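You operate a simulated robot arm through the tools that you are given. There is no shell and no other tool.

You run a simulated robot arm. Do the job below in one go: nothing can be reset, and whatever is moved stays where it is left.

TASK
At the drip tray, park the spout, stopper the flask and turn it over until its colour is even.
Fine: stand it back in its seat; spill nothing. Set down upright: what you pick out.

It is judged by the outcome, as a careful person would: the job done as asked, and still so three seconds after it is handed in. It fails if anything else is knocked over, pushed out of place, dropped, spilled or broken. A push-on lid holds only when it is set on centred and level and pressed home; a screw cap is set on level and turned clockwise until tight.

THE ROBOT
A 7-joint arm with a two-finger parallel gripper, fixed in place. Base frame: the origin is at the foot of the arm, x ahead of it, y to its left, z up. Readings come in m, rad, newtons and seconds.
With the tool pointing down near the work surface it reaches from about 0.2 to 0.74 m from the base axis. Its first joint turns from -2.897 to 2.897 rad. Payload 1.57 kg.
Tool frame: the origin (TCP) lies between the finger pads and is the grasp point; the fingertips stand 0.03 m ahead of it; z points along the fingers, y is the line along which they close. Largest opening 0.11 m; finger width 0.024, thickness 0.012; the body of the gripper, 0.048 by 0.112 m, starts 0.078 m behind the TCP.
Orientation is that of the tool frame in the base frame, as a unit quaternion [w, x, y, z]. With the fingers straight down and closing along the base's y, the tool's x points along the base's -x, its y along +y and its z along -z.

THE INTERFACE
- The arm moves only by the tool servo_tool. Its argument "rows" is a list of rows, each a list of 6 numbers: the shift along the base's x, y, z in units of 40 mm (1.0 is 40 mm), then the turn, a rotation vector about the base's x, y, z in units of 6 degrees (1.0 is 6 degrees). In form: [[dx, dy, dz, wx, wy, wz], ...]. A call has 1 to 20 rows; each row shifts and turns the commanded pose from where the row before left it. "jaw" is the gripper command, from -1 (shut) to 1 (fully open), values between in proportion, set as the call begins (left out, the last holds). A call with a number of a shift or a turn outside -1 to 1 is refused whole. Rows are played at 5 a second. More than 0.05 m and 0.15 rad between two rows, or a gripper value outside its range, and nothing of the call is played. Where a pose cannot be reached the arm comes as near as it can. A force on the tool above 70 N (or 10 N above the force at the start of the call, whichever is more), or a blocked arm, ends the call early, and 0.2 s more pass. The fingers move at their own pace (about 0.045 m/s each) and stop on an object; they squeeze with about 26 N. The grip force told is the motor's: it shows also when the fingers shut on nothing. Time passes only in rows, and 0.2 s behind the last, so rows that do not move let the fingers close. The reply holds the time, the measured pose of the TCP, the force on the tool along the base axes, the opening and the grip force, in the units named above and with some noise, with the torque about the TCP (base axes, N m) and any sound that the robot's microphone picked up.
- Cameras (640 x 400 px; columns grow to the right, rows downward): "scene" is fixed at [0.4116, -0.4962, 1.6649]; the picture's right is [-0.31, 0.95, 0.00], its down [0.84, 0.27, -0.48] and it looks along [-0.46, -0.15, -0.88] (base axes); focal length 312 px, centre (320, 200). "wrist" rides on the gripper at [0.07, 0.016, -0.141] in the tool frame; the picture's right is [-0.23, 0.97, 0.00], its down [-0.86, -0.20, -0.48] and it looks along [-0.47, -0.11, 0.88] (tool axes); focal length 222 px, centre (320, 200). There is no depth. A picture from a camera that has moved, and an enlarged one, comes with that camera's place and axes in the base frame and with its lens. The place of the scene camera against the robot may be out by one fixed shift of up to 0.018 m in any direction.
- snapshot(camera): a new picture of that camera. The clock stands still meanwhile.
- raise_lower(by): slides the trunk up (or, below 0, down) by that many m; the arm rides with it, the base frame stays. It gives what a move gives, with no picture.
- inspect(camera, box): a new picture of the part [left, top, right, bottom] of that camera's present view, enlarged. The clock stands still meanwhile.
- job_done(): hands the job in; it is judged then, once.

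Nothing tells you positions but the pictures and the camera data. Unless the task says otherwise, let go and move clear before handing in.

The tools are called after ">>>" by a JSON object that holds its "fn" and its "kwargs". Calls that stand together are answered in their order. servo_tool: Moves the arm, as the interface text tells. Its arguments: {"type":"object","properties":{"rows":{"type":"array","items":{"type":"array","items":{"type":"number"}}},"jaw":{"type":"number"}},"required":["rows"]} The other tools are called the same way: raise_lower (by) slides the trunk up or down; snapshot (camera) takes a picture; inspect (camera, box) takes an enlarged picture of a part of a camera's view; job_done () hands the job in.

At the start:

```text
clock: 0.0
position: [0.1397, -0.4608, 1.3343]
tool_rot: [0.0, 0.0, 1.0, 0.0]
contact_force: [0.0, 0.5, -0.4]
moment: [-0.03, 0.0, 0.01]
grip_width: 0.1102
gripper_force: 0.1
trunk travel left (down, up): [-0.525, 0.065]
```

scene: 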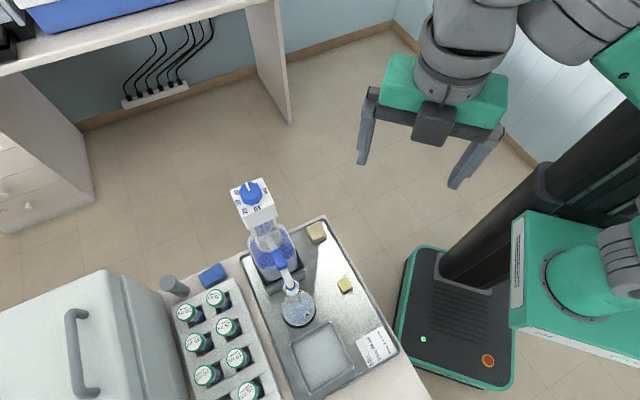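
wrist: 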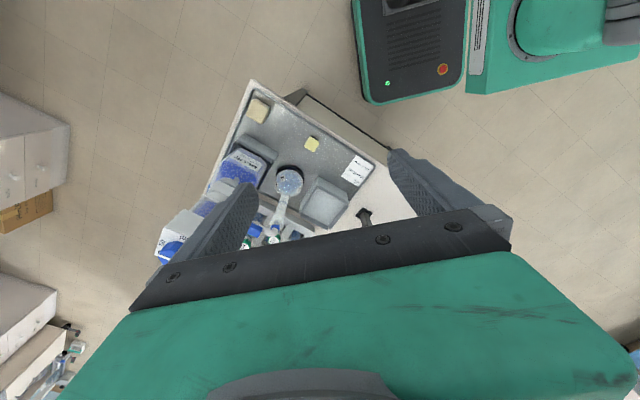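

I see a bench with a drip tray, a dispenser bottle with a spout over a flask, a rack of capped vials, and small items on the tray. I'll look closer before moving anything.

>>> {"fn": "inspect", "kwargs": {"camera": "scene", "box": [220, 170, 420, 295]}}

>>> {"fn": "inspect", "kwargs": {"camera": "scene", "box": [140, 250, 420, 400]}}

>>> {"fn": "inspect", "kwargs": {"camera": "wrist", "box": [140, 70, 420, 270]}}

```text
3.20 times, centred on (320, 232) of scene
camera zoom: at [0.4116, -0.4962, 1.6649], right [-0.31, 0.95, 0.0], down [0.84, 0.27, -0.48], along [-0.46, -0.15, -0.88], focal length 999 px, centre (320, 96)
```

zoom: 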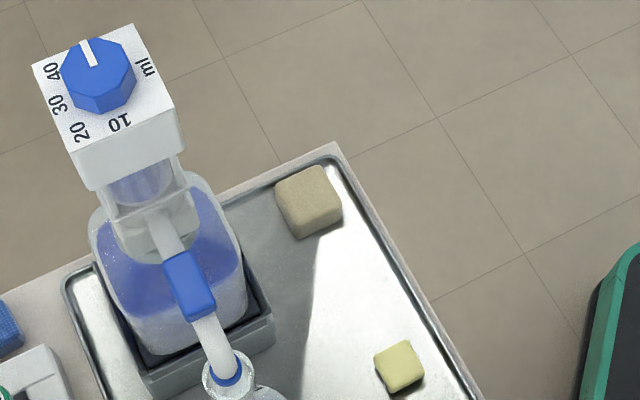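

```text
2.29 times, centred on (280, 325) of scene
camera zoom: at [0.4116, -0.4962, 1.6649], right [-0.31, 0.95, 0.0], down [0.84, 0.27, -0.48], along [-0.46, -0.15, -0.88], focal length 714 px, centre (411, -86)
```

zoom: 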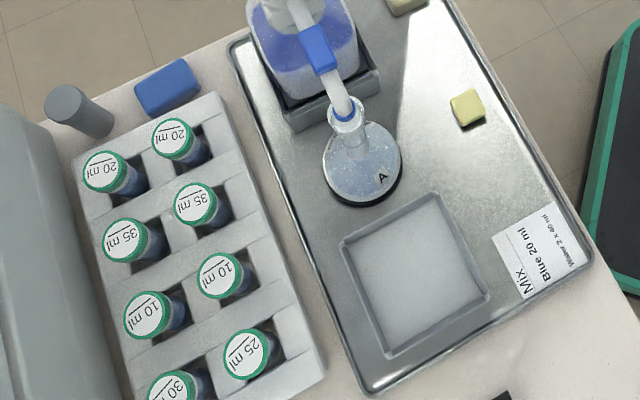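

```text
2.00 times, centred on (280, 170) of wrist
camera zoom: at [0.0709, -0.4447, 1.4761], right [0.23, 0.97, 0.0], down [0.86, -0.2, 0.48], along [0.47, -0.11, -0.88], focal length 444 px, centre (400, 260)
```

zoom: 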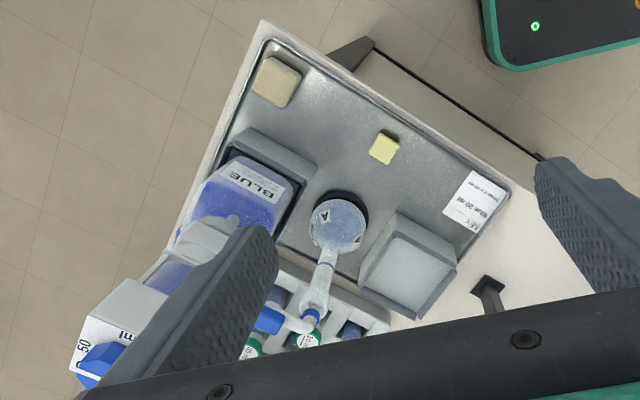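

The card on the tray looks like a recipe. I'll zoom in on the card, the possible stoppers and the flask and spout.

>>> {"fn": "inspect", "kwargs": {"camera": "scene", "box": [345, 320, 405, 370]}}

>>> {"fn": "inspect", "kwargs": {"camera": "scene", "box": [150, 250, 240, 310]}}

>>> {"fn": "inspect", "kwargs": {"camera": "scene", "box": [260, 260, 360, 335]}}

>>> {"fn": "inspect", "kwargs": {"camera": "wrist", "box": [340, 130, 400, 170]}}

>>> {"fn": "inspect", "kwargs": {"camera": "scene", "box": [225, 170, 325, 240]}}

>>> {"fn": "inspect", "kwargs": {"camera": "scene", "box": [0, 0, 320, 200]}}

```text
8.00 times, centred on (375, 345) of scene
camera zoom: at [0.4116, -0.4962, 1.6649], right [-0.31, 0.95, 0.0], down [0.84, 0.27, -0.48], along [-0.46, -0.15, -0.88], focal length 2498 px, centre (-120, -960)
```

zoom: 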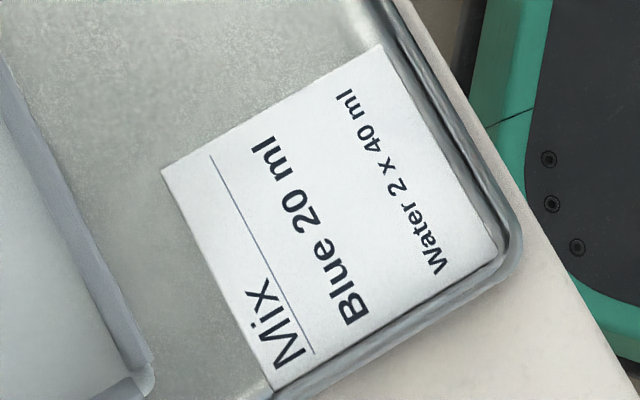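

```text
6.67 times, centred on (195, 280) of scene
camera zoom: at [0.4116, -0.4962, 1.6649], right [-0.31, 0.95, 0.0], down [0.84, 0.27, -0.48], along [-0.46, -0.15, -0.88], focal length 2082 px, centre (1153, -333)
```

zoom: 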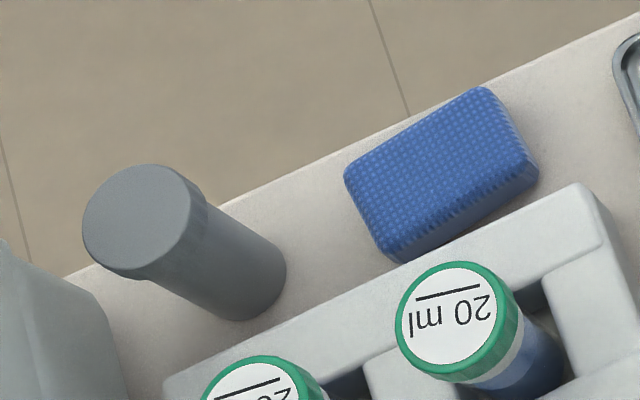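

```text
5.33 times, centred on (310, 298) of scene
camera zoom: at [0.4116, -0.4962, 1.6649], right [-0.31, 0.95, 0.0], down [0.84, 0.27, -0.48], along [-0.46, -0.15, -0.88], focal length 1665 px, centre (373, -320)
```

zoom: 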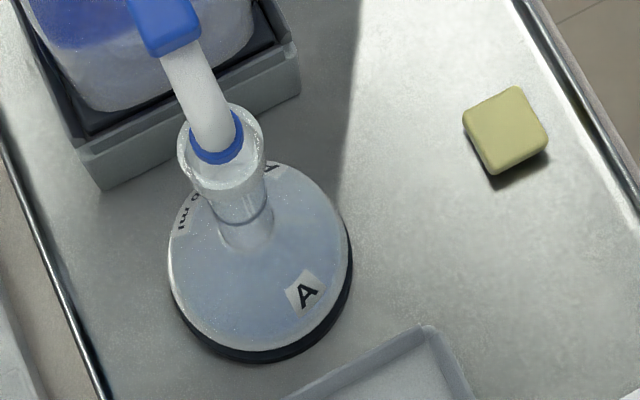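

```text
10.00 times, centred on (370, 150) of wrist
camera zoom: at [0.0709, -0.4447, 1.4761], right [0.23, 0.97, 0.0], down [0.86, -0.2, 0.48], along [0.47, -0.11, -0.88], focal length 2221 px, centre (-180, 700)
```

zoom: 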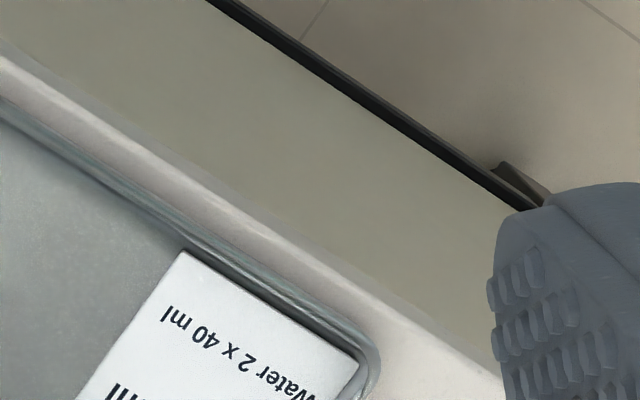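

```text
5.71 times, centred on (275, 205) of scene
camera zoom: at [0.4116, -0.4962, 1.6649], right [-0.31, 0.95, 0.0], down [0.84, 0.27, -0.48], along [-0.46, -0.15, -0.88], focal length 1784 px, centre (577, 171)
```

zoom: 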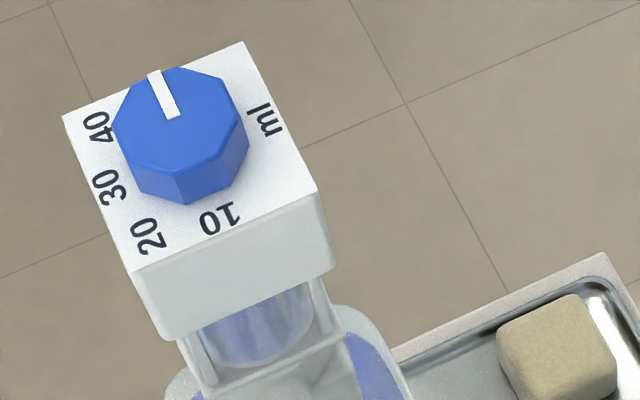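

```text
2.00 times, centred on (160, 100) of scene
camera zoom: at [0.4116, -0.4962, 1.6649], right [-0.31, 0.95, 0.0], down [0.84, 0.27, -0.48], along [-0.46, -0.15, -0.88], focal length 624 px, centre (640, 400)
```

zoom: 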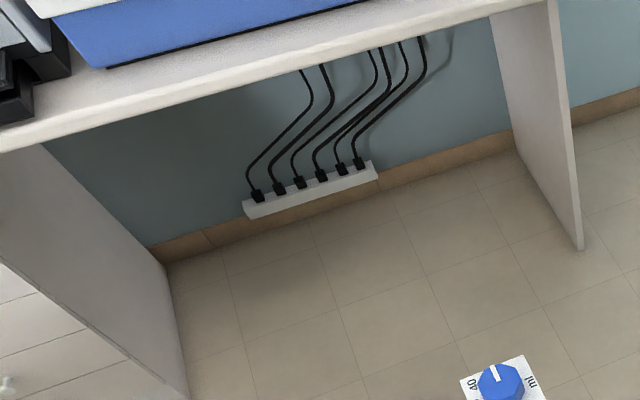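

The flask sits near (0.31, -0.59), in front of a tall dispenser whose head is at z≈1.26. I'll lower the trunk a little and keep clear of the head so I can see more.

>>> {"fn": "raise_lower", "kwargs": {"by": -0.15}}

>>> {"fn": "snapshot", "kwargs": {"camera": "wrist"}}

>>> {"fn": "snapshot", "kwargs": {"camera": "scene"}}

```text
clock: 1.8
position: [0.1403, -0.4626, 1.1837]
tool_rot: [0.0, 0.001, 1.0, -0.001]
contact_force: [0.6, 0.5, -0.6]
moment: [0.0, -0.01, -0.02]
grip_width: 0.11
gripper_force: 0.0
trunk travel left (down, up): [-0.375, 0.215]
```

```text
taken
camera wrist: at [0.0709, -0.4446, 1.3262], right [0.23, 0.97, 0.0], down [0.86, -0.2, 0.48], along [0.47, -0.11, -0.88], focal length 222 px, centre (320, 200)
```

wrist: 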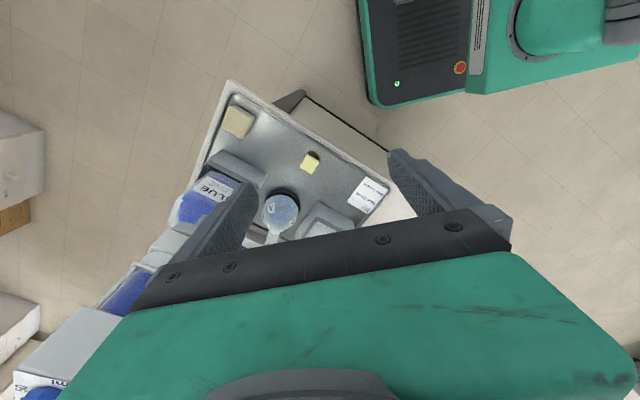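

```text
taken
```

scene: 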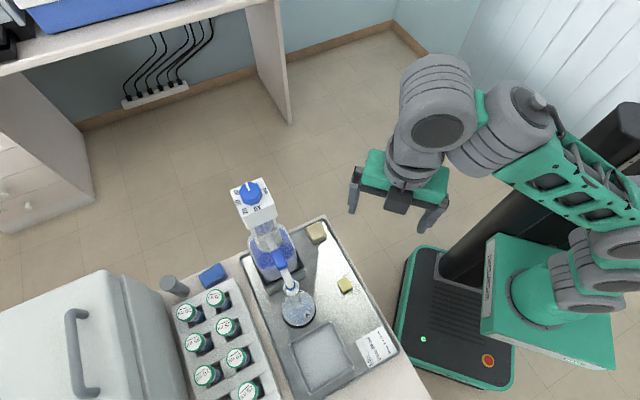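

The dispenser blocks the downward view from here. I'll yaw the tool in free space to get a better camera angle and find out how far the wrist will turn.

>>> {"fn": "servo_tool", "kwargs": {"rows": [[0, 0, 0, 0, 0, 1], [0, 0, 0, 0, 0, 1], [0, 0, 0, 0, 0, 1], [0, 0, 0, 0, 0, 1], [0, 0, 0, 0, 0, 1], [0, 0, 0, 0, 0, 1], [0, 0, 0, 0, 0, 1], [0, 0, 0, 0, 0, 1], [0, 0, 0, 0, 0, 1], [0, 0, 0, 0, 0, 1]]}}

>>> {"fn": "snapshot", "kwargs": {"camera": "wrist"}}

>>> {"fn": "snapshot", "kwargs": {"camera": "scene"}}

```text
clock: 4.0
position: [0.1396, -0.4629, 1.1835]
tool_rot: [0.0, -0.501, 0.866, 0.0]
contact_force: [0.2, -0.7, 0.8]
moment: [0.01, 0.0, 0.0]
grip_width: 0.11
gripper_force: 0.1
trunk travel left (down, up): [-0.375, 0.215]
```

```text
taken
camera wrist: at [0.0911, -0.5135, 1.3263], right [-0.73, 0.68, 0.0], down [0.6, 0.64, 0.48], along [0.33, 0.35, -0.88], focal length 222 px, centre (320, 200)
```

wrist: 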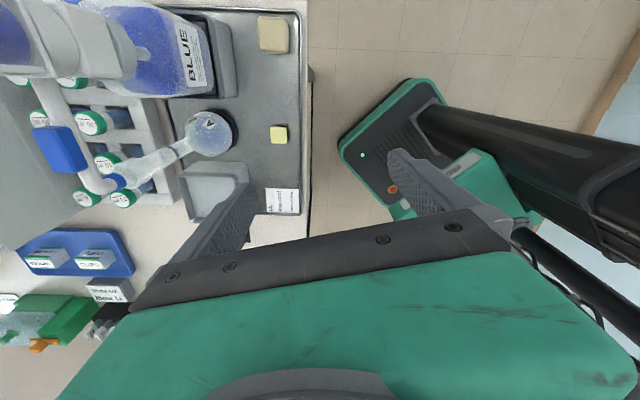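

```text
taken
```

scene: 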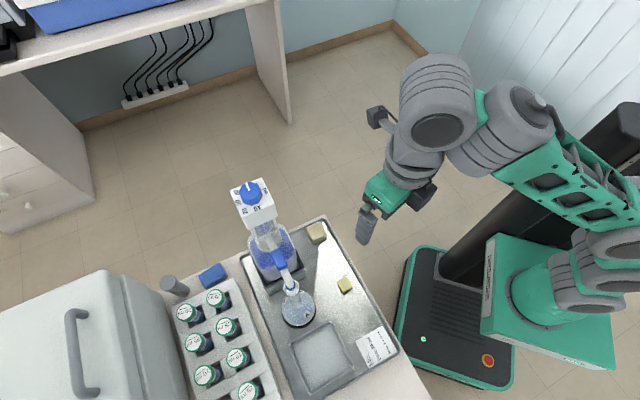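

This view shows more items to the lower left. I'll zoom in on them.

>>> {"fn": "inspect", "kwargs": {"camera": "wrist", "box": [0, 215, 160, 345]}}

>>> {"fn": "inspect", "kwargs": {"camera": "wrist", "box": [20, 70, 320, 250]}}

>>> {"fn": "inspect", "kwargs": {"camera": "wrist", "box": [0, 0, 200, 125]}}

```text
3.08 times, centred on (80, 280) of wrist
camera zoom: at [0.0911, -0.5135, 1.3263], right [-0.73, 0.68, 0.0], down [0.6, 0.64, 0.48], along [0.33, 0.35, -0.88], focal length 684 px, centre (1058, -46)
```

zoom: 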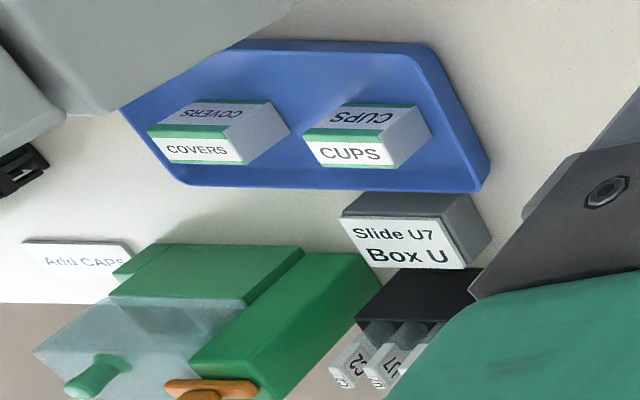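

```text
2.13 times, centred on (170, 160) of wrist
camera zoom: at [0.0911, -0.5135, 1.3263], right [-0.73, 0.68, 0.0], down [0.6, 0.64, 0.48], along [0.33, 0.35, -0.88], focal length 474 px, centre (640, 285)
```

zoom: 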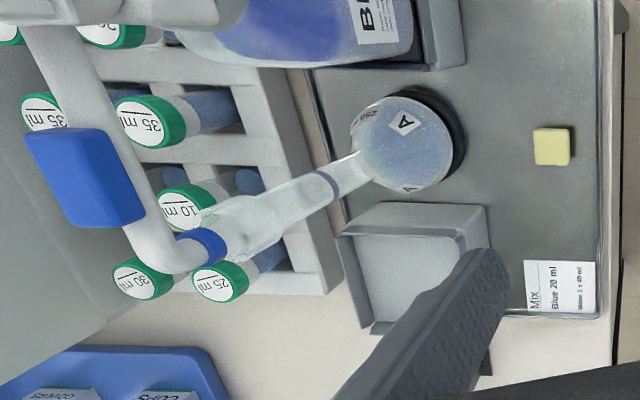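

```text
3.20 times, centred on (100, 62) of wrist
camera zoom: at [0.0911, -0.5135, 1.3263], right [-0.73, 0.68, 0.0], down [0.6, 0.64, 0.48], along [0.33, 0.35, -0.88], focal length 711 px, centre (1024, 640)
```

zoom: 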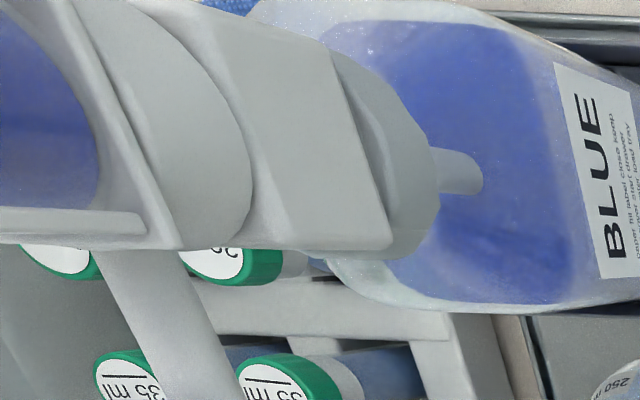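

The flask is a long-necked 250 ml type standing at about (0.312, -0.589), with its mouth at z≈1.11. The spout tip sits right at the mouth. I'll keep turning toward a side view with the tool horizontal.

>>> {"fn": "servo_tool", "kwargs": {"rows": [[0, 0, 0, 0, 0, 1], [0, 0, 0, 0, 0, 1], [0, 0, 0, 0, 0, 1], [0, 0, 0, 0, 0, 1], [0, 0, 0, 0, 0, 1], [0, 0, 0, 0, 0, 1], [0, 0, 0, 0, 0, 1], [0, 0, 0, 0, 0, 1], [0, 0, 0, 0, 0, 1], [0, 0, 0, 0, 0, 0.67]]}}

>>> {"fn": "snapshot", "kwargs": {"camera": "wrist"}}

```text
clock: 6.2
position: [0.1488, -0.4524, 1.1684]
tool_rot: [0.017, 0.767, -0.641, -0.01]
contact_force: [-0.1, -0.3, -0.6]
moment: [0.02, -0.01, 0.0]
grip_width: 0.1102
gripper_force: 0.1
out of reach, approached as far as the arm can: row 6, 7, 8, 9
trunk travel left (down, up): [-0.375, 0.215]
```

```text
taken
camera wrist: at [0.1512, -0.5215, 1.3122], right [-1.0, 0.05, 0.04], down [0.06, 0.88, 0.46], along [-0.01, 0.47, -0.88], focal length 222 px, centre (320, 200)
```

wrist: 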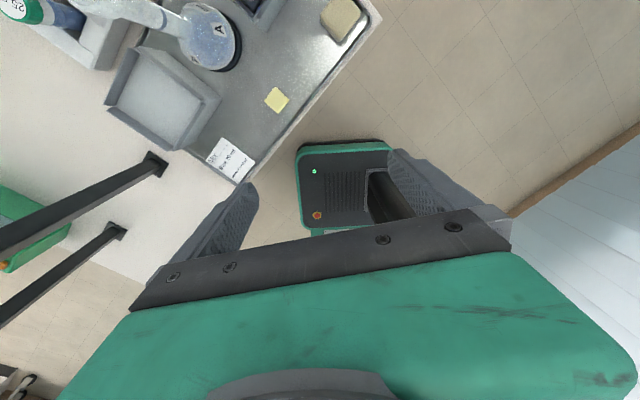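

The wrist limit is at tool x ≈ -80°, so the middle of its range has tool x pointing back toward the robot. I'll unwind that way, which also looks out over the bench from the robot side.

>>> {"fn": "servo_tool", "kwargs": {"rows": [[0, 0, 0, 0, 0, -1], [0, 0, 0, 0, 0, -1], [0, 0, 0, 0, 0, -1], [0, 0, 0, 0, 0, -1], [0, 0, 0, 0, 0, -1], [0, 0, 0, 0, 0, -1], [0, 0, 0, 0, 0, -1], [0, 0, 0, 0, 0, -1], [0, 0, 0, 0, 0, -1], [0, 0, 0, 0, 0, -1], [0, 0, 0, 0, 0, -1], [0, 0, 0, 0, 0, -1], [0, 0, 0, 0, 0, -1], [0, 0, 0, 0, 0, -1], [0, 0, 0, 0, 0, -1], [0, 0, 0, 0, 0, -1], [0, 0, 0, 0, 0, -1], [0, 0, 0, 0, 0, -1], [0, 0, 0, 0, 0, -1], [0, 0, 0, 0, 0, -1]]}}

>>> {"fn": "servo_tool", "kwargs": {"rows": [[0, 0, 0, 0, 0, -1], [0, 0, 0, 0, 0, -1], [0, 0, 0, 0, 0, -1], [0, 0, 0, 0, 0, -1], [0, 0, 0, 0, 0, -1], [0, 0, 0, 0, 0, -1], [0, 0, 0, 0, 0, -1], [0, 0, 0, 0, 0, -1], [0, 0, 0, 0, 0, -1]]}}

>>> {"fn": "snapshot", "kwargs": {"camera": "wrist"}}

```text
clock: 10.3
position: [0.1499, -0.453, 1.1687]
tool_rot: [0.0, 0.154, 0.988, 0.014]
contact_force: [0.2, 0.1, 1.1]
moment: [-0.02, -0.01, 0.02]
grip_width: 0.11
gripper_force: 0.0
trunk travel left (down, up): [-0.375, 0.215]
```

```text
clock: 12.3
position: [0.1495, -0.4535, 1.1697]
tool_rot: [0.005, 0.585, 0.811, 0.013]
contact_force: [0.2, 0.0, -0.6]
moment: [-0.03, 0.03, -0.02]
grip_width: 0.1101
gripper_force: 0.1
trunk travel left (down, up): [-0.375, 0.215]
```

```text
taken
camera wrist: at [0.141, -0.3831, 1.3119], right [1.0, 0.09, 0.03], down [0.07, -0.88, 0.47], along [0.07, -0.46, -0.88], focal length 222 px, centre (320, 200)
```

wrist: 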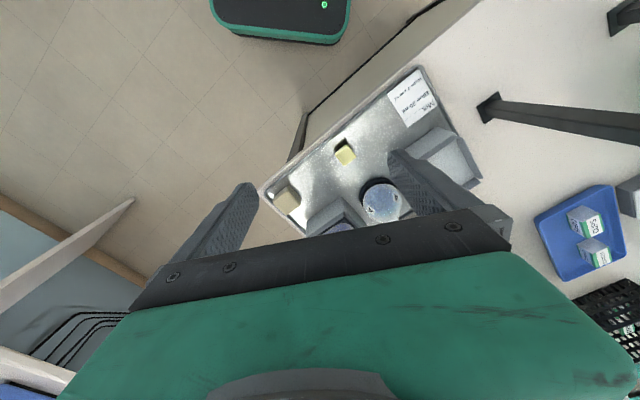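

There's some black-barred fixture at higher x, so I'll stay clear of it. Next I'll tilt the tool outward to look at the spout and flask mouth from the side.

>>> {"fn": "servo_tool", "kwargs": {"rows": [[0, 0, 0, -0.88, -0.46, 0], [0, 0, 0, -0.88, -0.46, 0], [0, 0, 0, -0.88, -0.46, 0], [0, 0, 0, -0.88, -0.46, 0], [0, 0, 0, -0.88, -0.46, 0], [0, 0, 0, -0.88, -0.46, 0], [0, 0, 0, -0.88, -0.46, 0], [0, 0, 0, -0.88, -0.46, 0]]}}

>>> {"fn": "snapshot", "kwargs": {"camera": "wrist"}}

>>> {"fn": "snapshot", "kwargs": {"camera": "scene"}}

```text
clock: 14.2
position: [0.1486, -0.4474, 1.1848]
tool_rot: [0.276, 0.553, 0.776, -0.123]
contact_force: [0.1, -0.9, 0.3]
moment: [-0.03, -0.02, -0.03]
grip_width: 0.1101
gripper_force: 0.0
out of reach, approached as far as the arm can: row 6, 7, 8
trunk travel left (down, up): [-0.375, 0.215]
```

```text
taken
camera wrist: at [0.1068, -0.3159, 1.265], right [0.96, 0.17, 0.24], down [-0.12, -0.51, 0.85], along [0.26, -0.84, -0.47], focal length 222 px, centre (320, 200)
```

wrist: 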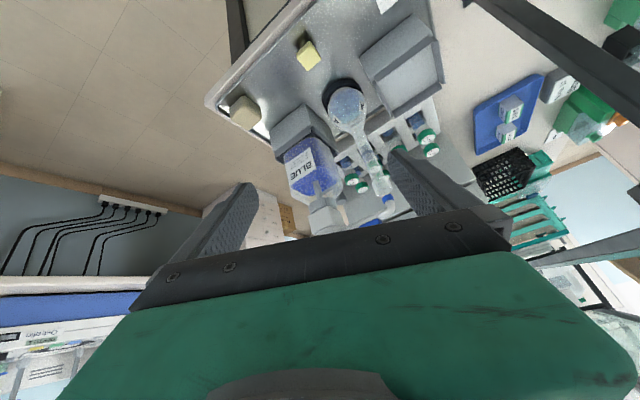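

```text
taken
```

scene: 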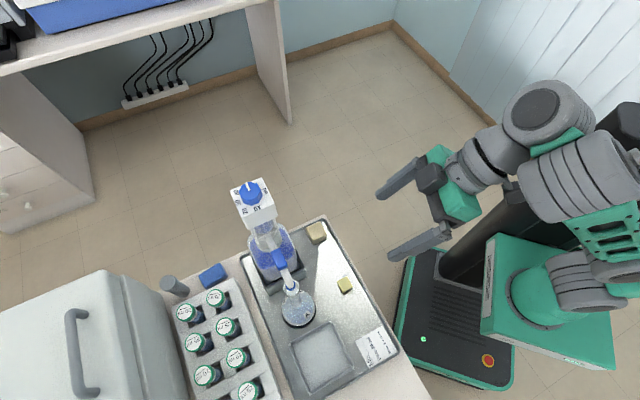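

The arm is too folded here to tilt further. I'll lower the trunk while raising the arm, so it works higher relative to its shoulder.

>>> {"fn": "servo_tool", "kwargs": {"rows": [[0, 0, 1, 0, 0, 0], [0, 0, 1, 0, 0, 0], [0, 0, 1, 0, 0, 0]]}}

>>> {"fn": "raise_lower", "kwargs": {"by": -0.2}}

>>> {"fn": "servo_tool", "kwargs": {"rows": [[0, 0, 1, -0.88, -0.46, 0], [0, 0, 1, -0.88, -0.46, 0], [0, 0, 0, -0.88, -0.46, 0]]}}

>>> {"fn": "snapshot", "kwargs": {"camera": "wrist"}}

>>> {"fn": "snapshot", "kwargs": {"camera": "scene"}}

```text
clock: 14.9
position: [0.1509, -0.4479, 1.3057]
tool_rot: [0.275, 0.554, 0.777, -0.121]
contact_force: [0.0, 0.3, -0.1]
moment: [0.03, 0.02, -0.01]
grip_width: 0.1101
gripper_force: 0.1
trunk travel left (down, up): [-0.375, 0.215]
```

```text
clock: 17.1
position: [0.1501, -0.4471, 1.1057]
tool_rot: [0.276, 0.554, 0.776, -0.123]
contact_force: [-0.4, -0.6, 0.7]
moment: [0.02, 0.0, 0.02]
grip_width: 0.11
gripper_force: 0.0
trunk travel left (down, up): [-0.175, 0.415]
```

```text
clock: 17.9
position: [0.1486, -0.4476, 1.1858]
tool_rot: [0.405, 0.518, 0.729, -0.189]
contact_force: [-0.3, 0.3, -0.2]
moment: [-0.01, -0.01, 0.03]
grip_width: 0.11
gripper_force: 0.0
trunk travel left (down, up): [-0.175, 0.415]
```

```text
taken
camera wrist: at [0.0993, -0.3012, 1.2185], right [0.92, 0.24, 0.32], down [-0.25, -0.26, 0.93], along [0.31, -0.93, -0.18], focal length 222 px, centre (320, 200)
```

wrist: 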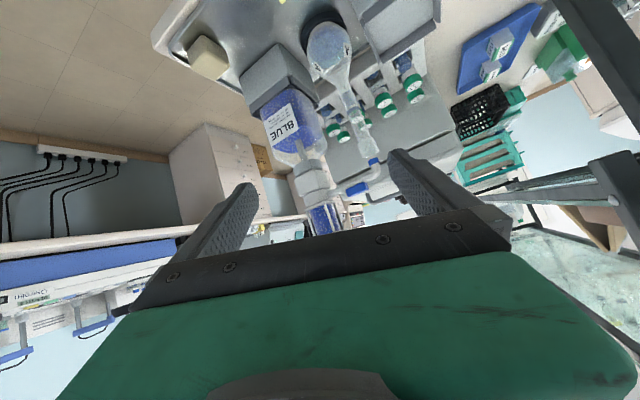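

```text
taken
```

scene: 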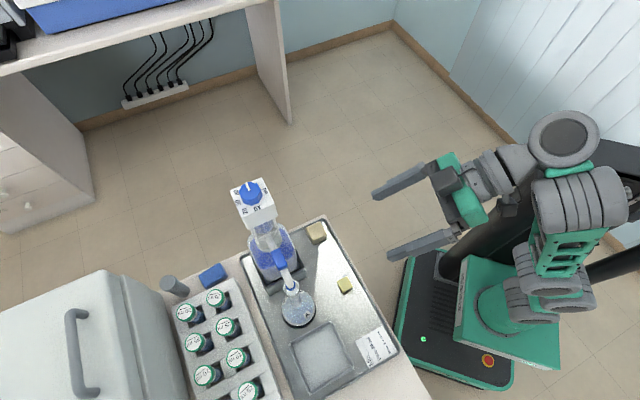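

Now I have a near-horizontal view of the flask, spout and dispenser, though upside down. I'll zoom in.

>>> {"fn": "inspect", "kwargs": {"camera": "wrist", "box": [290, 10, 420, 90]}}

>>> {"fn": "inspect", "kwargs": {"camera": "wrist", "box": [290, 90, 420, 210]}}

>>> {"fn": "inspect", "kwargs": {"camera": "wrist", "box": [440, 0, 640, 220]}}

```text
4.92 times, centred on (355, 50) of wrist
camera zoom: at [0.0993, -0.3012, 1.2185], right [0.92, 0.24, 0.32], down [-0.25, -0.26, 0.93], along [0.31, -0.93, -0.18], focal length 1094 px, centre (148, 938)
```

zoom: 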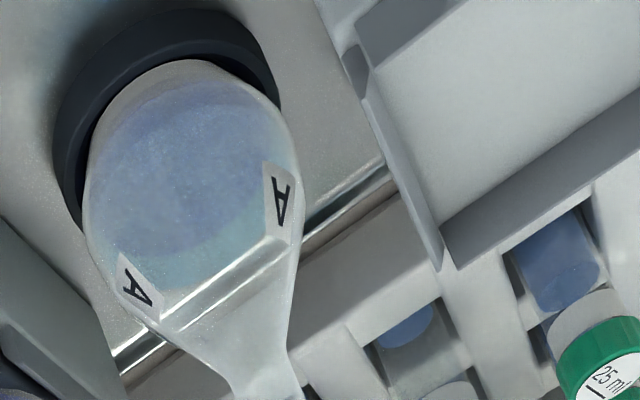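

```text
3.33 times, centred on (355, 150) of wrist
camera zoom: at [0.0993, -0.3012, 1.2185], right [0.92, 0.24, 0.32], down [-0.25, -0.26, 0.93], along [0.31, -0.93, -0.18], focal length 740 px, centre (203, 367)
```

zoom: 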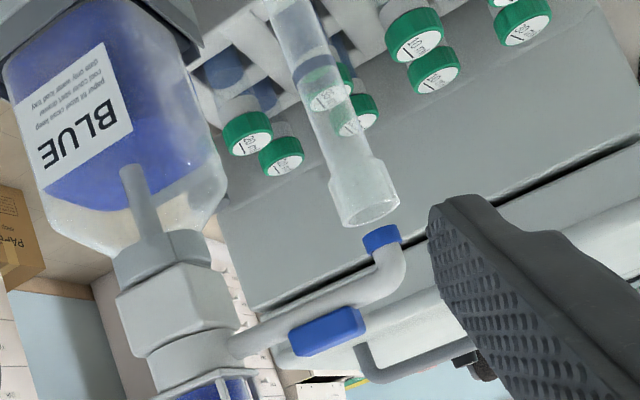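

```text
1.82 times, centred on (540, 110) of wrist
camera zoom: at [0.0993, -0.3012, 1.2185], right [0.92, 0.24, 0.32], down [-0.25, -0.26, 0.93], along [0.31, -0.93, -0.18], focal length 404 px, centre (-80, 364)
```

zoom: 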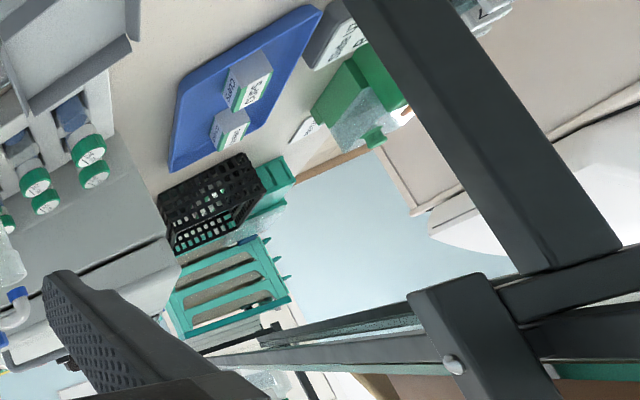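

The spout tip hangs just above the flask mouth, and the flask's liquid is visibly uneven. The bottle label has small print, so I'll try to read it.

>>> {"fn": "inspect", "kwargs": {"camera": "wrist", "box": [290, 95, 332, 145]}}

>>> {"fn": "inspect", "kwargs": {"camera": "scene", "box": [150, 265, 200, 300]}}

>>> {"fn": "inspect", "kwargs": {"camera": "scene", "box": [300, 215, 360, 300]}}

```text
8.00 times, centred on (311, 120) of wrist
camera zoom: at [0.0993, -0.3012, 1.2185], right [0.92, 0.24, 0.32], down [-0.25, -0.26, 0.93], along [0.31, -0.93, -0.18], focal length 1777 px, centre (392, 840)
```

zoom: 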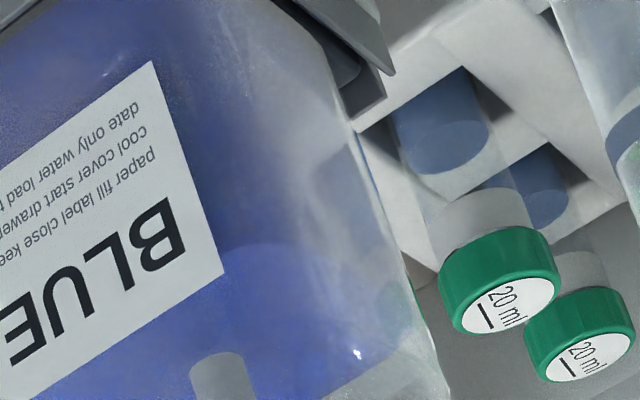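

```text
11.43 times, centred on (175, 282) of scene
camera zoom: at [0.4116, -0.4962, 1.6649], right [-0.31, 0.95, 0.0], down [0.84, 0.27, -0.48], along [-0.46, -0.15, -0.88], focal length 3568 px, centre (1977, -743)
```

zoom: 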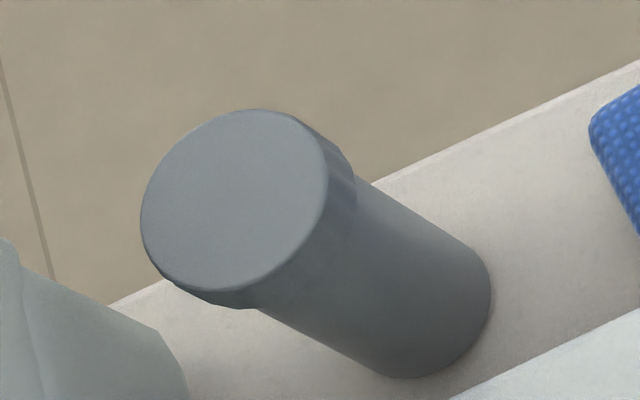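

```text
4.71 times, centred on (330, 258) of scene
camera zoom: at [0.4116, -0.4962, 1.6649], right [-0.31, 0.95, 0.0], down [0.84, 0.27, -0.48], along [-0.46, -0.15, -0.88], focal length 1469 px, centre (273, -71)
```

zoom: 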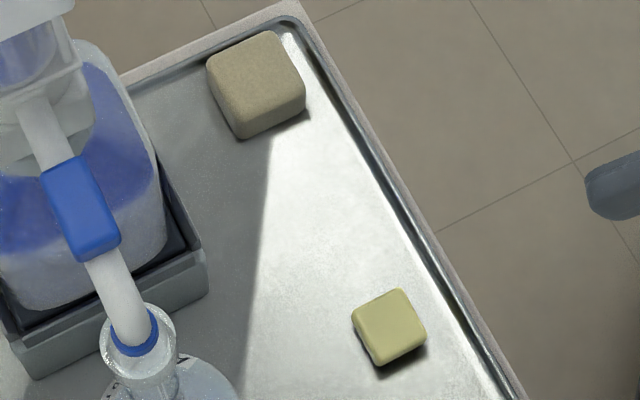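

The label print is only filler. I need to identify the stopper, so I'll lower the camera for a close side view of the yellow and tan pieces.

>>> {"fn": "servo_tool", "kwargs": {"rows": [[0.5, 0, -1, 0, 0, 0], [0.5, 0, -1, 0, 0, 0], [0, 0, -1, 0, 0, 0], [0, 0, -1, 0, 0, 0], [0, 0, -1, 0, 0, 0]]}}

>>> {"fn": "snapshot", "kwargs": {"camera": "wrist"}}

```text
clock: 19.1
position: [0.1914, -0.441, 1.1463]
tool_rot: [0.401, 0.519, 0.731, -0.187]
contact_force: [0.2, 0.4, 0.3]
moment: [0.01, 0.01, 0.0]
grip_width: 0.11
gripper_force: 0.0
out of reach, approached as far as the arm can: row 2, 3, 4, 5
trunk travel left (down, up): [-0.175, 0.415]
```

```text
taken
camera wrist: at [0.1416, -0.2949, 1.1813], right [0.92, 0.24, 0.32], down [-0.25, -0.27, 0.93], along [0.31, -0.93, -0.19], focal length 222 px, centre (320, 200)
```

wrist: 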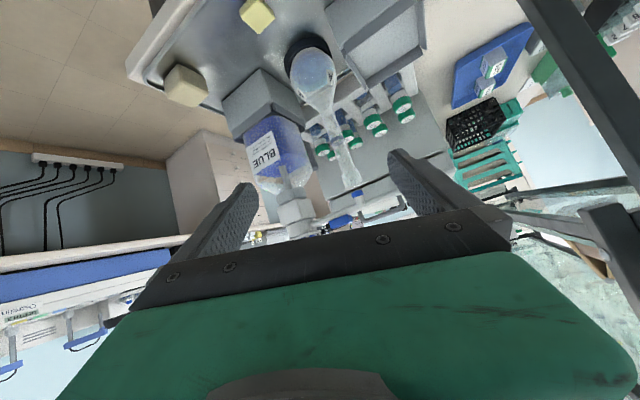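

The arm can't go lower in this posture, so I'll use the trunk instead.

>>> {"fn": "raise_lower", "kwargs": {"by": -0.17}}

>>> {"fn": "snapshot", "kwargs": {"camera": "wrist"}}

```text
clock: 21.0
position: [0.1906, -0.4412, 0.9764]
tool_rot: [0.4, 0.52, 0.731, -0.188]
contact_force: [0.3, -0.3, 0.3]
moment: [0.02, 0.0, -0.01]
grip_width: 0.11
gripper_force: 0.0
trunk travel left (down, up): [-0.005, 0.585]
```

```text
taken
camera wrist: at [0.1415, -0.2949, 1.0114], right [0.92, 0.24, 0.32], down [-0.25, -0.27, 0.93], along [0.31, -0.93, -0.19], focal length 222 px, centre (320, 200)
```

wrist: 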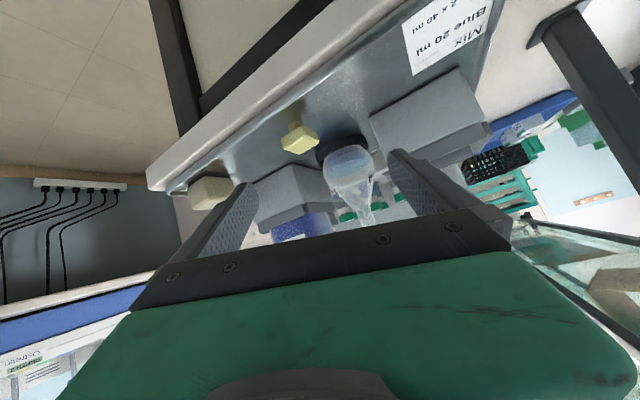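

>>> {"fn": "inspect", "kwargs": {"camera": "wrist", "box": [250, 80, 370, 170]}}

>>> {"fn": "inspect", "kwargs": {"camera": "wrist", "box": [290, 115, 410, 235]}}

>>> {"fn": "inspect", "kwargs": {"camera": "wrist", "box": [160, 150, 280, 240]}}

```text
4.44 times, centred on (310, 125) of wrist
camera zoom: at [0.1415, -0.2949, 1.0114], right [0.92, 0.24, 0.32], down [-0.25, -0.27, 0.93], along [0.31, -0.93, -0.19], focal length 987 px, centre (364, 533)
```

zoom: 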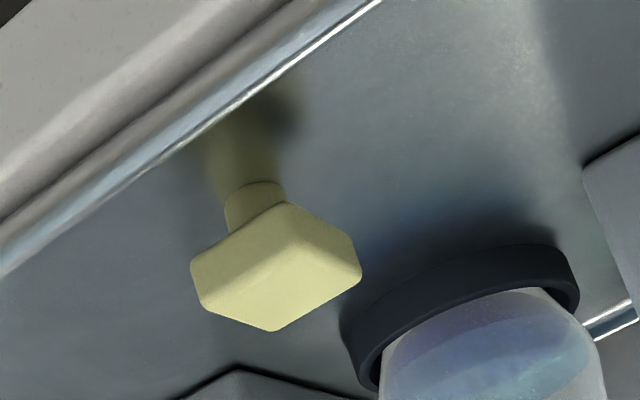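

```text
3.33 times, centred on (350, 175) of wrist
camera zoom: at [0.1415, -0.2949, 1.0114], right [0.92, 0.24, 0.32], down [-0.25, -0.27, 0.93], along [0.31, -0.93, -0.19], focal length 740 px, centre (220, 283)
```

zoom: 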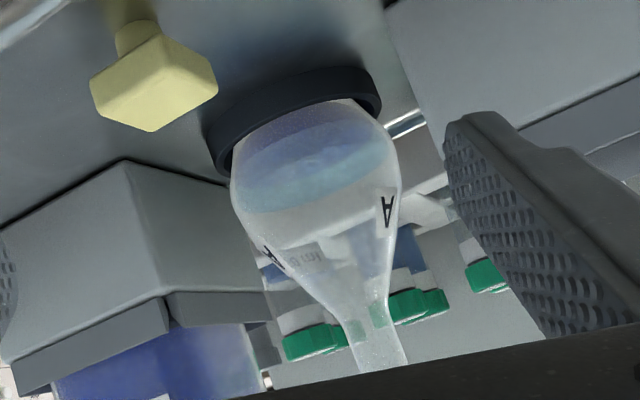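

```text
4.44 times, centred on (220, 195) of wrist
camera zoom: at [0.1415, -0.2949, 1.0114], right [0.92, 0.24, 0.32], down [-0.25, -0.27, 0.93], along [0.31, -0.93, -0.19], focal length 987 px, centre (764, 222)
```

zoom: 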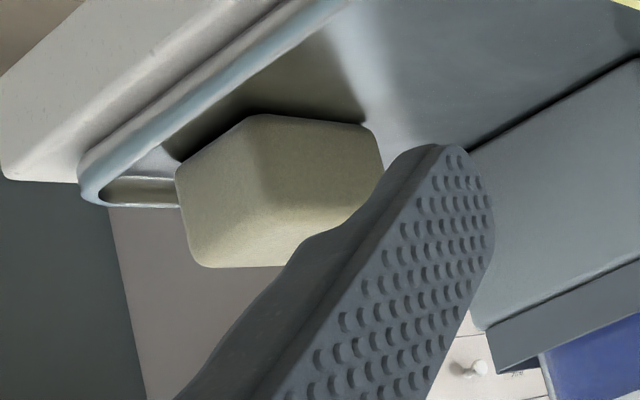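

The yellow block is the stopper: a cube head on a narrow plug, standing plug down on the tray. The tan one is a sponge. The spout tip is near (0.297, -0.585, 1.126) and its blue sleeve near (0.272, -0.616, 1.156). I'll raise the trunk and bring the tool vertical with tool x along the spout.

>>> {"fn": "raise_lower", "kwargs": {"by": 0.37}}

>>> {"fn": "servo_tool", "kwargs": {"rows": [[0, 0, 0, 0.871, 0.491, 0], [0, 0, 0, 0.871, 0.491, 0], [0, 0, 0, 0.871, 0.491, 0], [0, 0, 0, 0.871, 0.491, 0], [0, 0, 0, 0.871, 0.491, 0], [0, 0, 0, 0.871, 0.491, 0], [0, 0, 0, 0.871, 0.491, 0], [0, 0, 0, 0.871, 0.491, 0], [0, 0, 0, 0.653, 0.368, 0], [0, 0, 0, 0, 0, -1], [0, 0, 0, 0, 0, -1], [0, 0, 0, 0, 0, -1], [0, 0, 0, 0, 0, -1], [0, 0, 0, 0, 0, -1], [0, 0, 0, 0, 0, -1], [0, 0, 0, 0, 0, -1], [0, 0, 0, 0, 0, -1], [0, 0, 0, 0, 0, -1], [0, 0, 0, 0, 0, -1]]}}

>>> {"fn": "snapshot", "kwargs": {"camera": "wrist"}}

>>> {"fn": "snapshot", "kwargs": {"camera": "scene"}}

```text
clock: 24.6
position: [0.1918, -0.4408, 1.3466]
tool_rot: [0.401, 0.518, 0.732, -0.186]
contact_force: [1.1, 0.1, 0.2]
moment: [0.0, 0.02, -0.04]
grip_width: 0.11
gripper_force: 0.1
trunk travel left (down, up): [-0.375, 0.215]
```

```text
clock: 25.7
position: [0.1918, -0.4446, 1.3445]
tool_rot: [0.228, 0.558, 0.79, -0.114]
contact_force: [13.3, -38.6, -20.7]
moment: [0.35, 0.27, -0.29]
grip_width: 0.1101
gripper_force: 0.0
out of reach, approached as far as the arm can: row 5
trunk travel left (down, up): [-0.375, 0.215]
stopped in row 5: the force on the tool passed its limit at 176 N (the readings are from after the stop); the commanded pose is now the measured one
```

```text
taken
camera wrist: at [0.1543, -0.3203, 1.4377], right [0.97, 0.15, 0.18], down [-0.06, -0.57, 0.82], along [0.23, -0.81, -0.55], focal length 222 px, centre (320, 200)
```

wrist: 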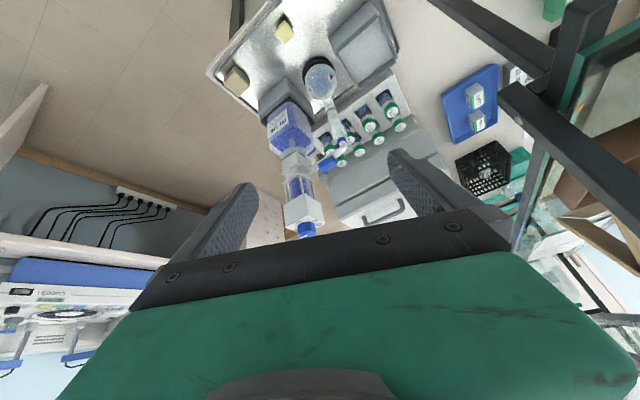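

```text
taken
```

scene: 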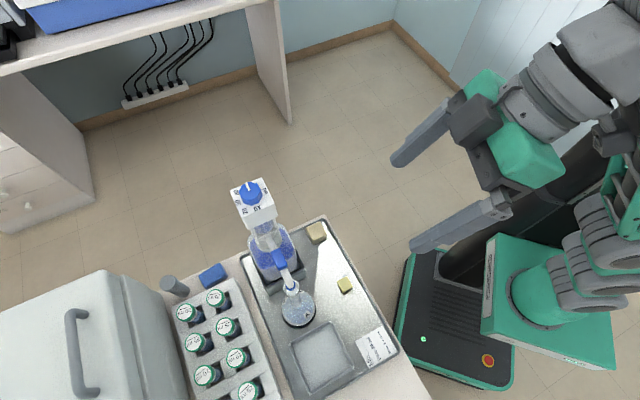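

Something near the arm's own body pushed on the tool, most likely self-contact. I'll move outward, away from the arm.

>>> {"fn": "servo_tool", "kwargs": {"rows": [[0.3, -0.6, -0.2, 0, 0, 0], [0.3, -0.6, -0.2, 0, 0, 0]]}}

>>> {"fn": "snapshot", "kwargs": {"camera": "scene"}}

```text
clock: 26.0
position: [0.1919, -0.4526, 1.3471]
tool_rot: [0.233, 0.555, 0.79, -0.12]
contact_force: [8.1, -27.9, -12.9]
moment: [0.29, 0.07, 0.11]
grip_width: 0.1099
gripper_force: 0.0
out of reach, approached as far as the arm can: row 1
trunk travel left (down, up): [-0.375, 0.215]
stopped in row 1: the force on the tool passed its limit at 136 N (the readings are from after the stop); the commanded pose is now the measured one
```

```text
taken
```

scene: 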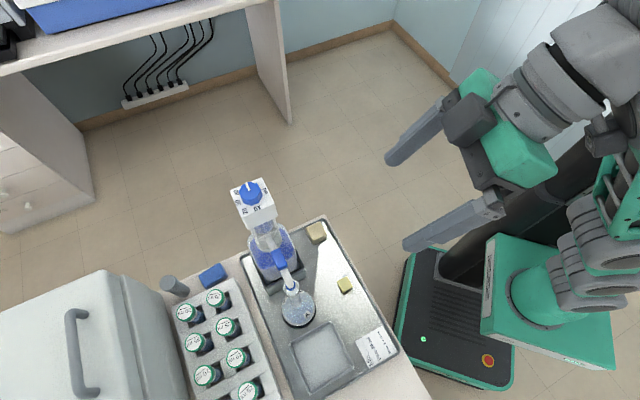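

I'll reverse the tilt that caused the contact to free it.

>>> {"fn": "servo_tool", "kwargs": {"rows": [[0, 0, 0, -0.871, -0.491, 0]]}}

```text
clock: 26.4
position: [0.1923, -0.4526, 1.3477]
tool_rot: [0.278, 0.546, 0.777, -0.141]
contact_force: [0.6, 0.0, 0.3]
moment: [0.06, 0.0, 0.04]
grip_width: 0.1102
gripper_force: 0.0
trunk travel left (down, up): [-0.375, 0.215]
```

Free again. I'll lower the arm to the height where vertical worked before, then untilt.

>>> {"fn": "servo_tool", "kwargs": {"rows": [[-0.2, 0, -1, 0, 0, 0], [-0.2, 0, -1, 0, 0, 0], [-0.2, 0, -1, 0, 0, 0], [-0.2, 0, -1, 0, 0, 0]]}}

>>> {"fn": "servo_tool", "kwargs": {"rows": [[0, 0, 0, 0.871, 0.491, 0], [0, 0, 0, 0.871, 0.491, 0], [0, 0, 0, 0.871, 0.491, 0], [0, 0, 0, 0.871, 0.491, 0], [0, 0, 0, 0.871, 0.491, 0]]}}

```text
clock: 27.4
position: [0.1588, -0.449, 1.1941]
tool_rot: [0.274, 0.547, 0.779, -0.139]
contact_force: [0.7, 0.4, -0.5]
moment: [0.01, 0.0, -0.02]
grip_width: 0.1102
gripper_force: 0.1
out of reach, approached as far as the arm can: row 4
trunk travel left (down, up): [-0.375, 0.215]
```

```text
clock: 28.6
position: [0.1606, -0.4499, 1.191]
tool_rot: [0.044, 0.573, 0.818, -0.029]
contact_force: [-0.4, -0.6, -0.3]
moment: [-0.01, 0.01, -0.01]
grip_width: 0.1103
gripper_force: 0.1
trunk travel left (down, up): [-0.375, 0.215]
```

Clear. I'll level the tool, yaw it to 46° and lift slightly.

>>> {"fn": "servo_tool", "kwargs": {"rows": [[0, 0, 0, 0.93, 0.37, 0], [0, 0, 0.5, 0, 0, -1], [0, 0, 0.5, 0, 0, -1], [0, 0, 0, 0, 0, -1], [0, 0, 0, 0, 0, -1], [0, 0, 0, 0, 0, -1], [0, 0, 0, 0, 0, -1], [0, 0, 0, 0, 0, -1], [0, 0, 0, 0, 0, -1], [0, 0, 0, 0, 0, -1], [0, 0, 0, 0, 0, -1], [0, 0, 0, 0, 0, -0.67]]}}

>>> {"fn": "snapshot", "kwargs": {"camera": "wrist"}}

>>> {"fn": "snapshot", "kwargs": {"camera": "scene"}}

```text
clock: 29.1
position: [0.1609, -0.4555, 1.1945]
tool_rot: [0.01, 0.577, 0.817, -0.011]
contact_force: [9.2, -13.5, -20.5]
moment: [0.05, 0.94, -0.62]
grip_width: 0.1103
gripper_force: 0.1
out of reach, approached as far as the arm can: row 2
trunk travel left (down, up): [-0.375, 0.215]
stopped in row 2: the force on the tool passed its limit at 166 N (the readings are from after the stop); the commanded pose is now the measured one
```

```text
taken
camera wrist: at [0.1527, -0.3807, 1.3357], right [0.99, 0.11, 0.0], down [0.1, -0.86, 0.5], along [0.06, -0.5, -0.86], focal length 222 px, centre (320, 200)
```

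wrist: 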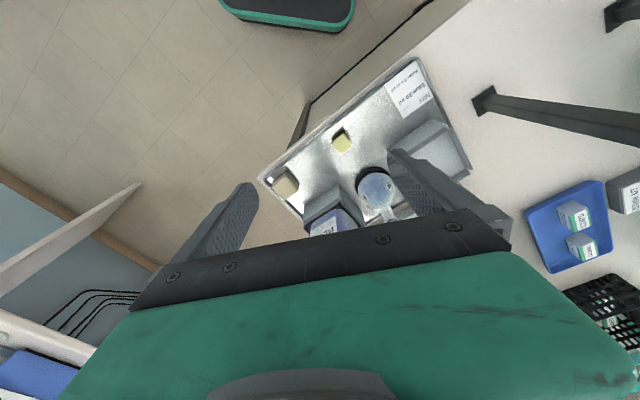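

```text
taken
```

scene: 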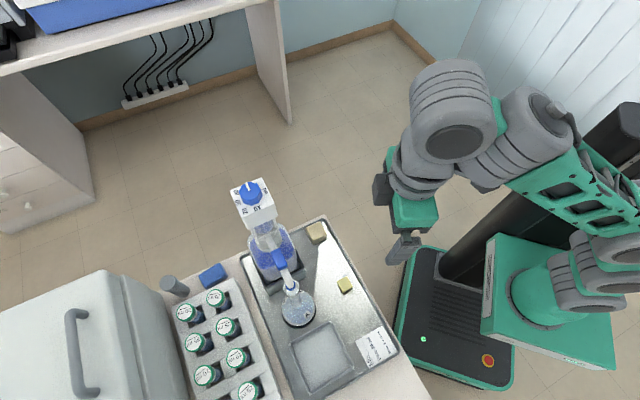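

This is self-contact again: the wrist folds into the forearm when the arm lifts at short reach. I'll back down a little and get height from the trunk instead.

>>> {"fn": "servo_tool", "kwargs": {"rows": [[0.1, -0.2, -0.5, 0, 0, 0]]}}

>>> {"fn": "raise_lower", "kwargs": {"by": 0.13}}

>>> {"fn": "servo_tool", "kwargs": {"rows": [[0, 0, -0.5, 0, 0, -1], [0, 0, -0.5, 0, 0, -1], [0, 0, 0, 0, 0, -1], [0, 0, 0, 0, 0, -1], [0, 0, 0, 0, 0, -1], [0, 0, 0, 0, 0, -1], [0, 0, 0, 0, 0, -1], [0, 0, 0, 0, 0, -1], [0, 0, 0, 0, 0, -1], [0, 0, 0, 0, 0, -1], [0, 0, 0, 0, 0, -0.67]]}}

>>> {"fn": "snapshot", "kwargs": {"camera": "wrist"}}

>>> {"fn": "snapshot", "kwargs": {"camera": "scene"}}

```text
clock: 29.4
position: [0.1639, -0.4636, 1.1755]
tool_rot: [0.009, 0.576, 0.817, -0.009]
contact_force: [-0.4, 0.2, 0.2]
moment: [0.0, 0.02, -0.02]
grip_width: 0.11
gripper_force: 0.0
trunk travel left (down, up): [-0.375, 0.215]
```

```text
clock: 31.0
position: [0.1645, -0.4634, 1.3054]
tool_rot: [0.008, 0.576, 0.818, -0.009]
contact_force: [1.4, 0.0, 0.3]
moment: [-0.03, 0.02, 0.01]
grip_width: 0.11
gripper_force: 0.1
trunk travel left (down, up): [-0.505, 0.085]
```

```text
clock: 33.4
position: [0.1646, -0.4625, 1.2658]
tool_rot: [0.001, 0.922, 0.388, -0.013]
contact_force: [0.4, 0.1, -0.1]
moment: [-0.01, -0.01, 0.02]
grip_width: 0.11
gripper_force: 0.1
trunk travel left (down, up): [-0.505, 0.085]
```

```text
taken
camera wrist: at [0.2295, -0.4226, 1.4062], right [0.54, -0.84, 0.0], down [-0.73, -0.47, 0.5], along [-0.42, -0.27, -0.87], focal length 222 px, centre (320, 200)
```

wrist: 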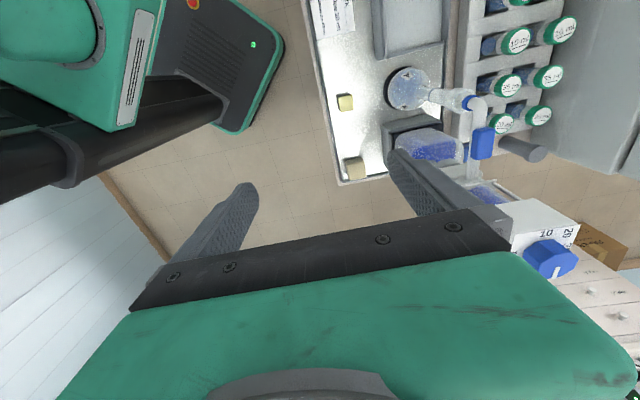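

```text
taken
```

scene: 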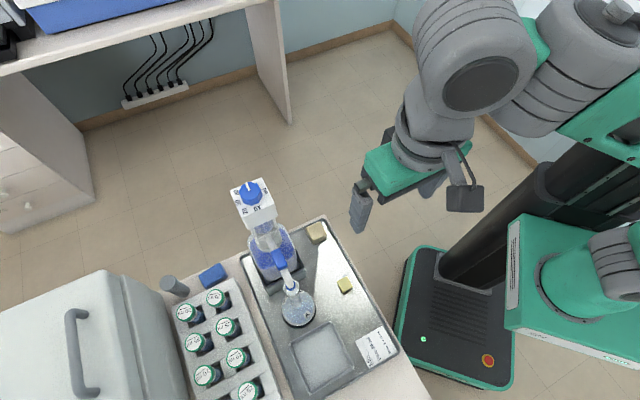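

Good: the tool is vertical with tool x along the spout line. I'll zoom in to measure the spout, mouth and stopper.

>>> {"fn": "inspect", "kwargs": {"camera": "wrist", "box": [300, 40, 540, 190]}}

>>> {"fn": "inspect", "kwargs": {"camera": "wrist", "box": [400, 80, 600, 280]}}

```text
2.67 times, centred on (420, 115) of wrist
camera zoom: at [0.2295, -0.4226, 1.4062], right [0.54, -0.84, 0.0], down [-0.73, -0.47, 0.5], along [-0.42, -0.27, -0.87], focal length 592 px, centre (53, 427)
```

zoom: 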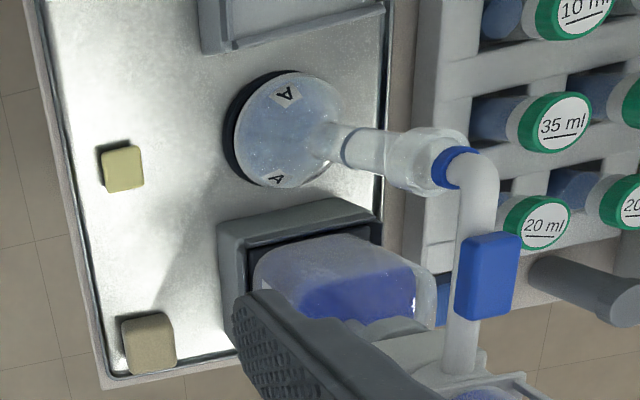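

```text
2.00 times, centred on (500, 180) of wrist
camera zoom: at [0.2295, -0.4226, 1.4062], right [0.54, -0.84, 0.0], down [-0.73, -0.47, 0.5], along [-0.42, -0.27, -0.87], focal length 444 px, centre (-40, 240)
```

zoom: 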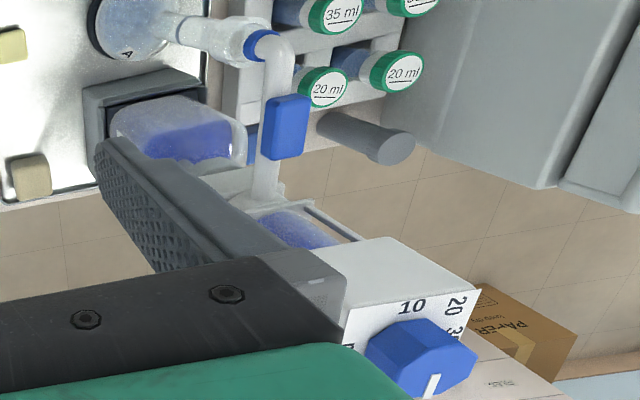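

Measured: dispenser axis ≈ (0.213, -0.664), spout along 45°, tube at z≈1.157 and radius about 0.116 to the tip. I'll move above the outer part of the tube with the jaws open.

>>> {"fn": "servo_tool", "kwargs": {"rows": [[0.735, -0.827, 0, 0, 0, 0], [0.735, -0.827, 0, 0, 0, 0], [0.735, -0.827, 0, 0, 0, 0], [0.735, -0.827, 0, 0, 0, 0], [0, 0, 0, 0, 0, 0]]}}

>>> {"fn": "snapshot", "kwargs": {"camera": "wrist"}}

>>> {"fn": "snapshot", "kwargs": {"camera": "scene"}}

```text
clock: 34.6
position: [0.2622, -0.5433, 1.2285]
tool_rot: [0.003, 0.922, 0.387, -0.012]
contact_force: [0.5, -0.5, 0.5]
moment: [0.0, -0.02, -0.02]
grip_width: 0.1099
gripper_force: 0.0
out of reach, approached as far as the arm can: row 3, 4
trunk travel left (down, up): [-0.505, 0.085]
```

```text
taken
camera wrist: at [0.3266, -0.5025, 1.3692], right [0.54, -0.84, 0.0], down [-0.73, -0.47, 0.5], along [-0.42, -0.27, -0.87], focal length 222 px, centre (320, 200)
```

wrist: 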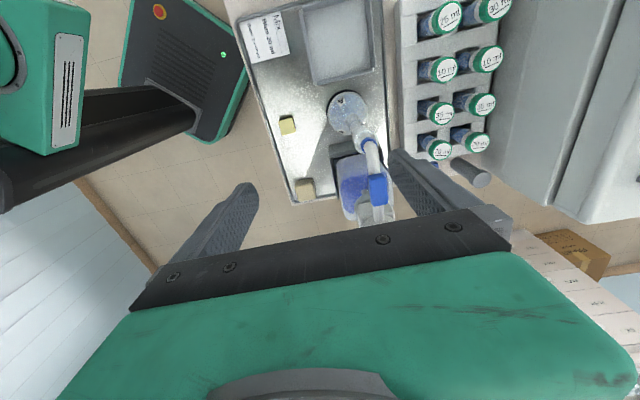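

```text
taken
```

scene: 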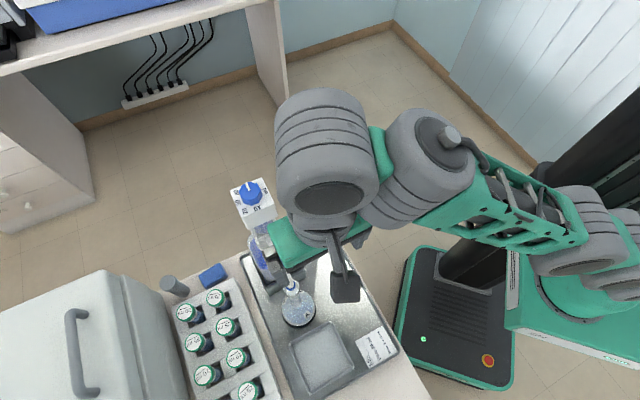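

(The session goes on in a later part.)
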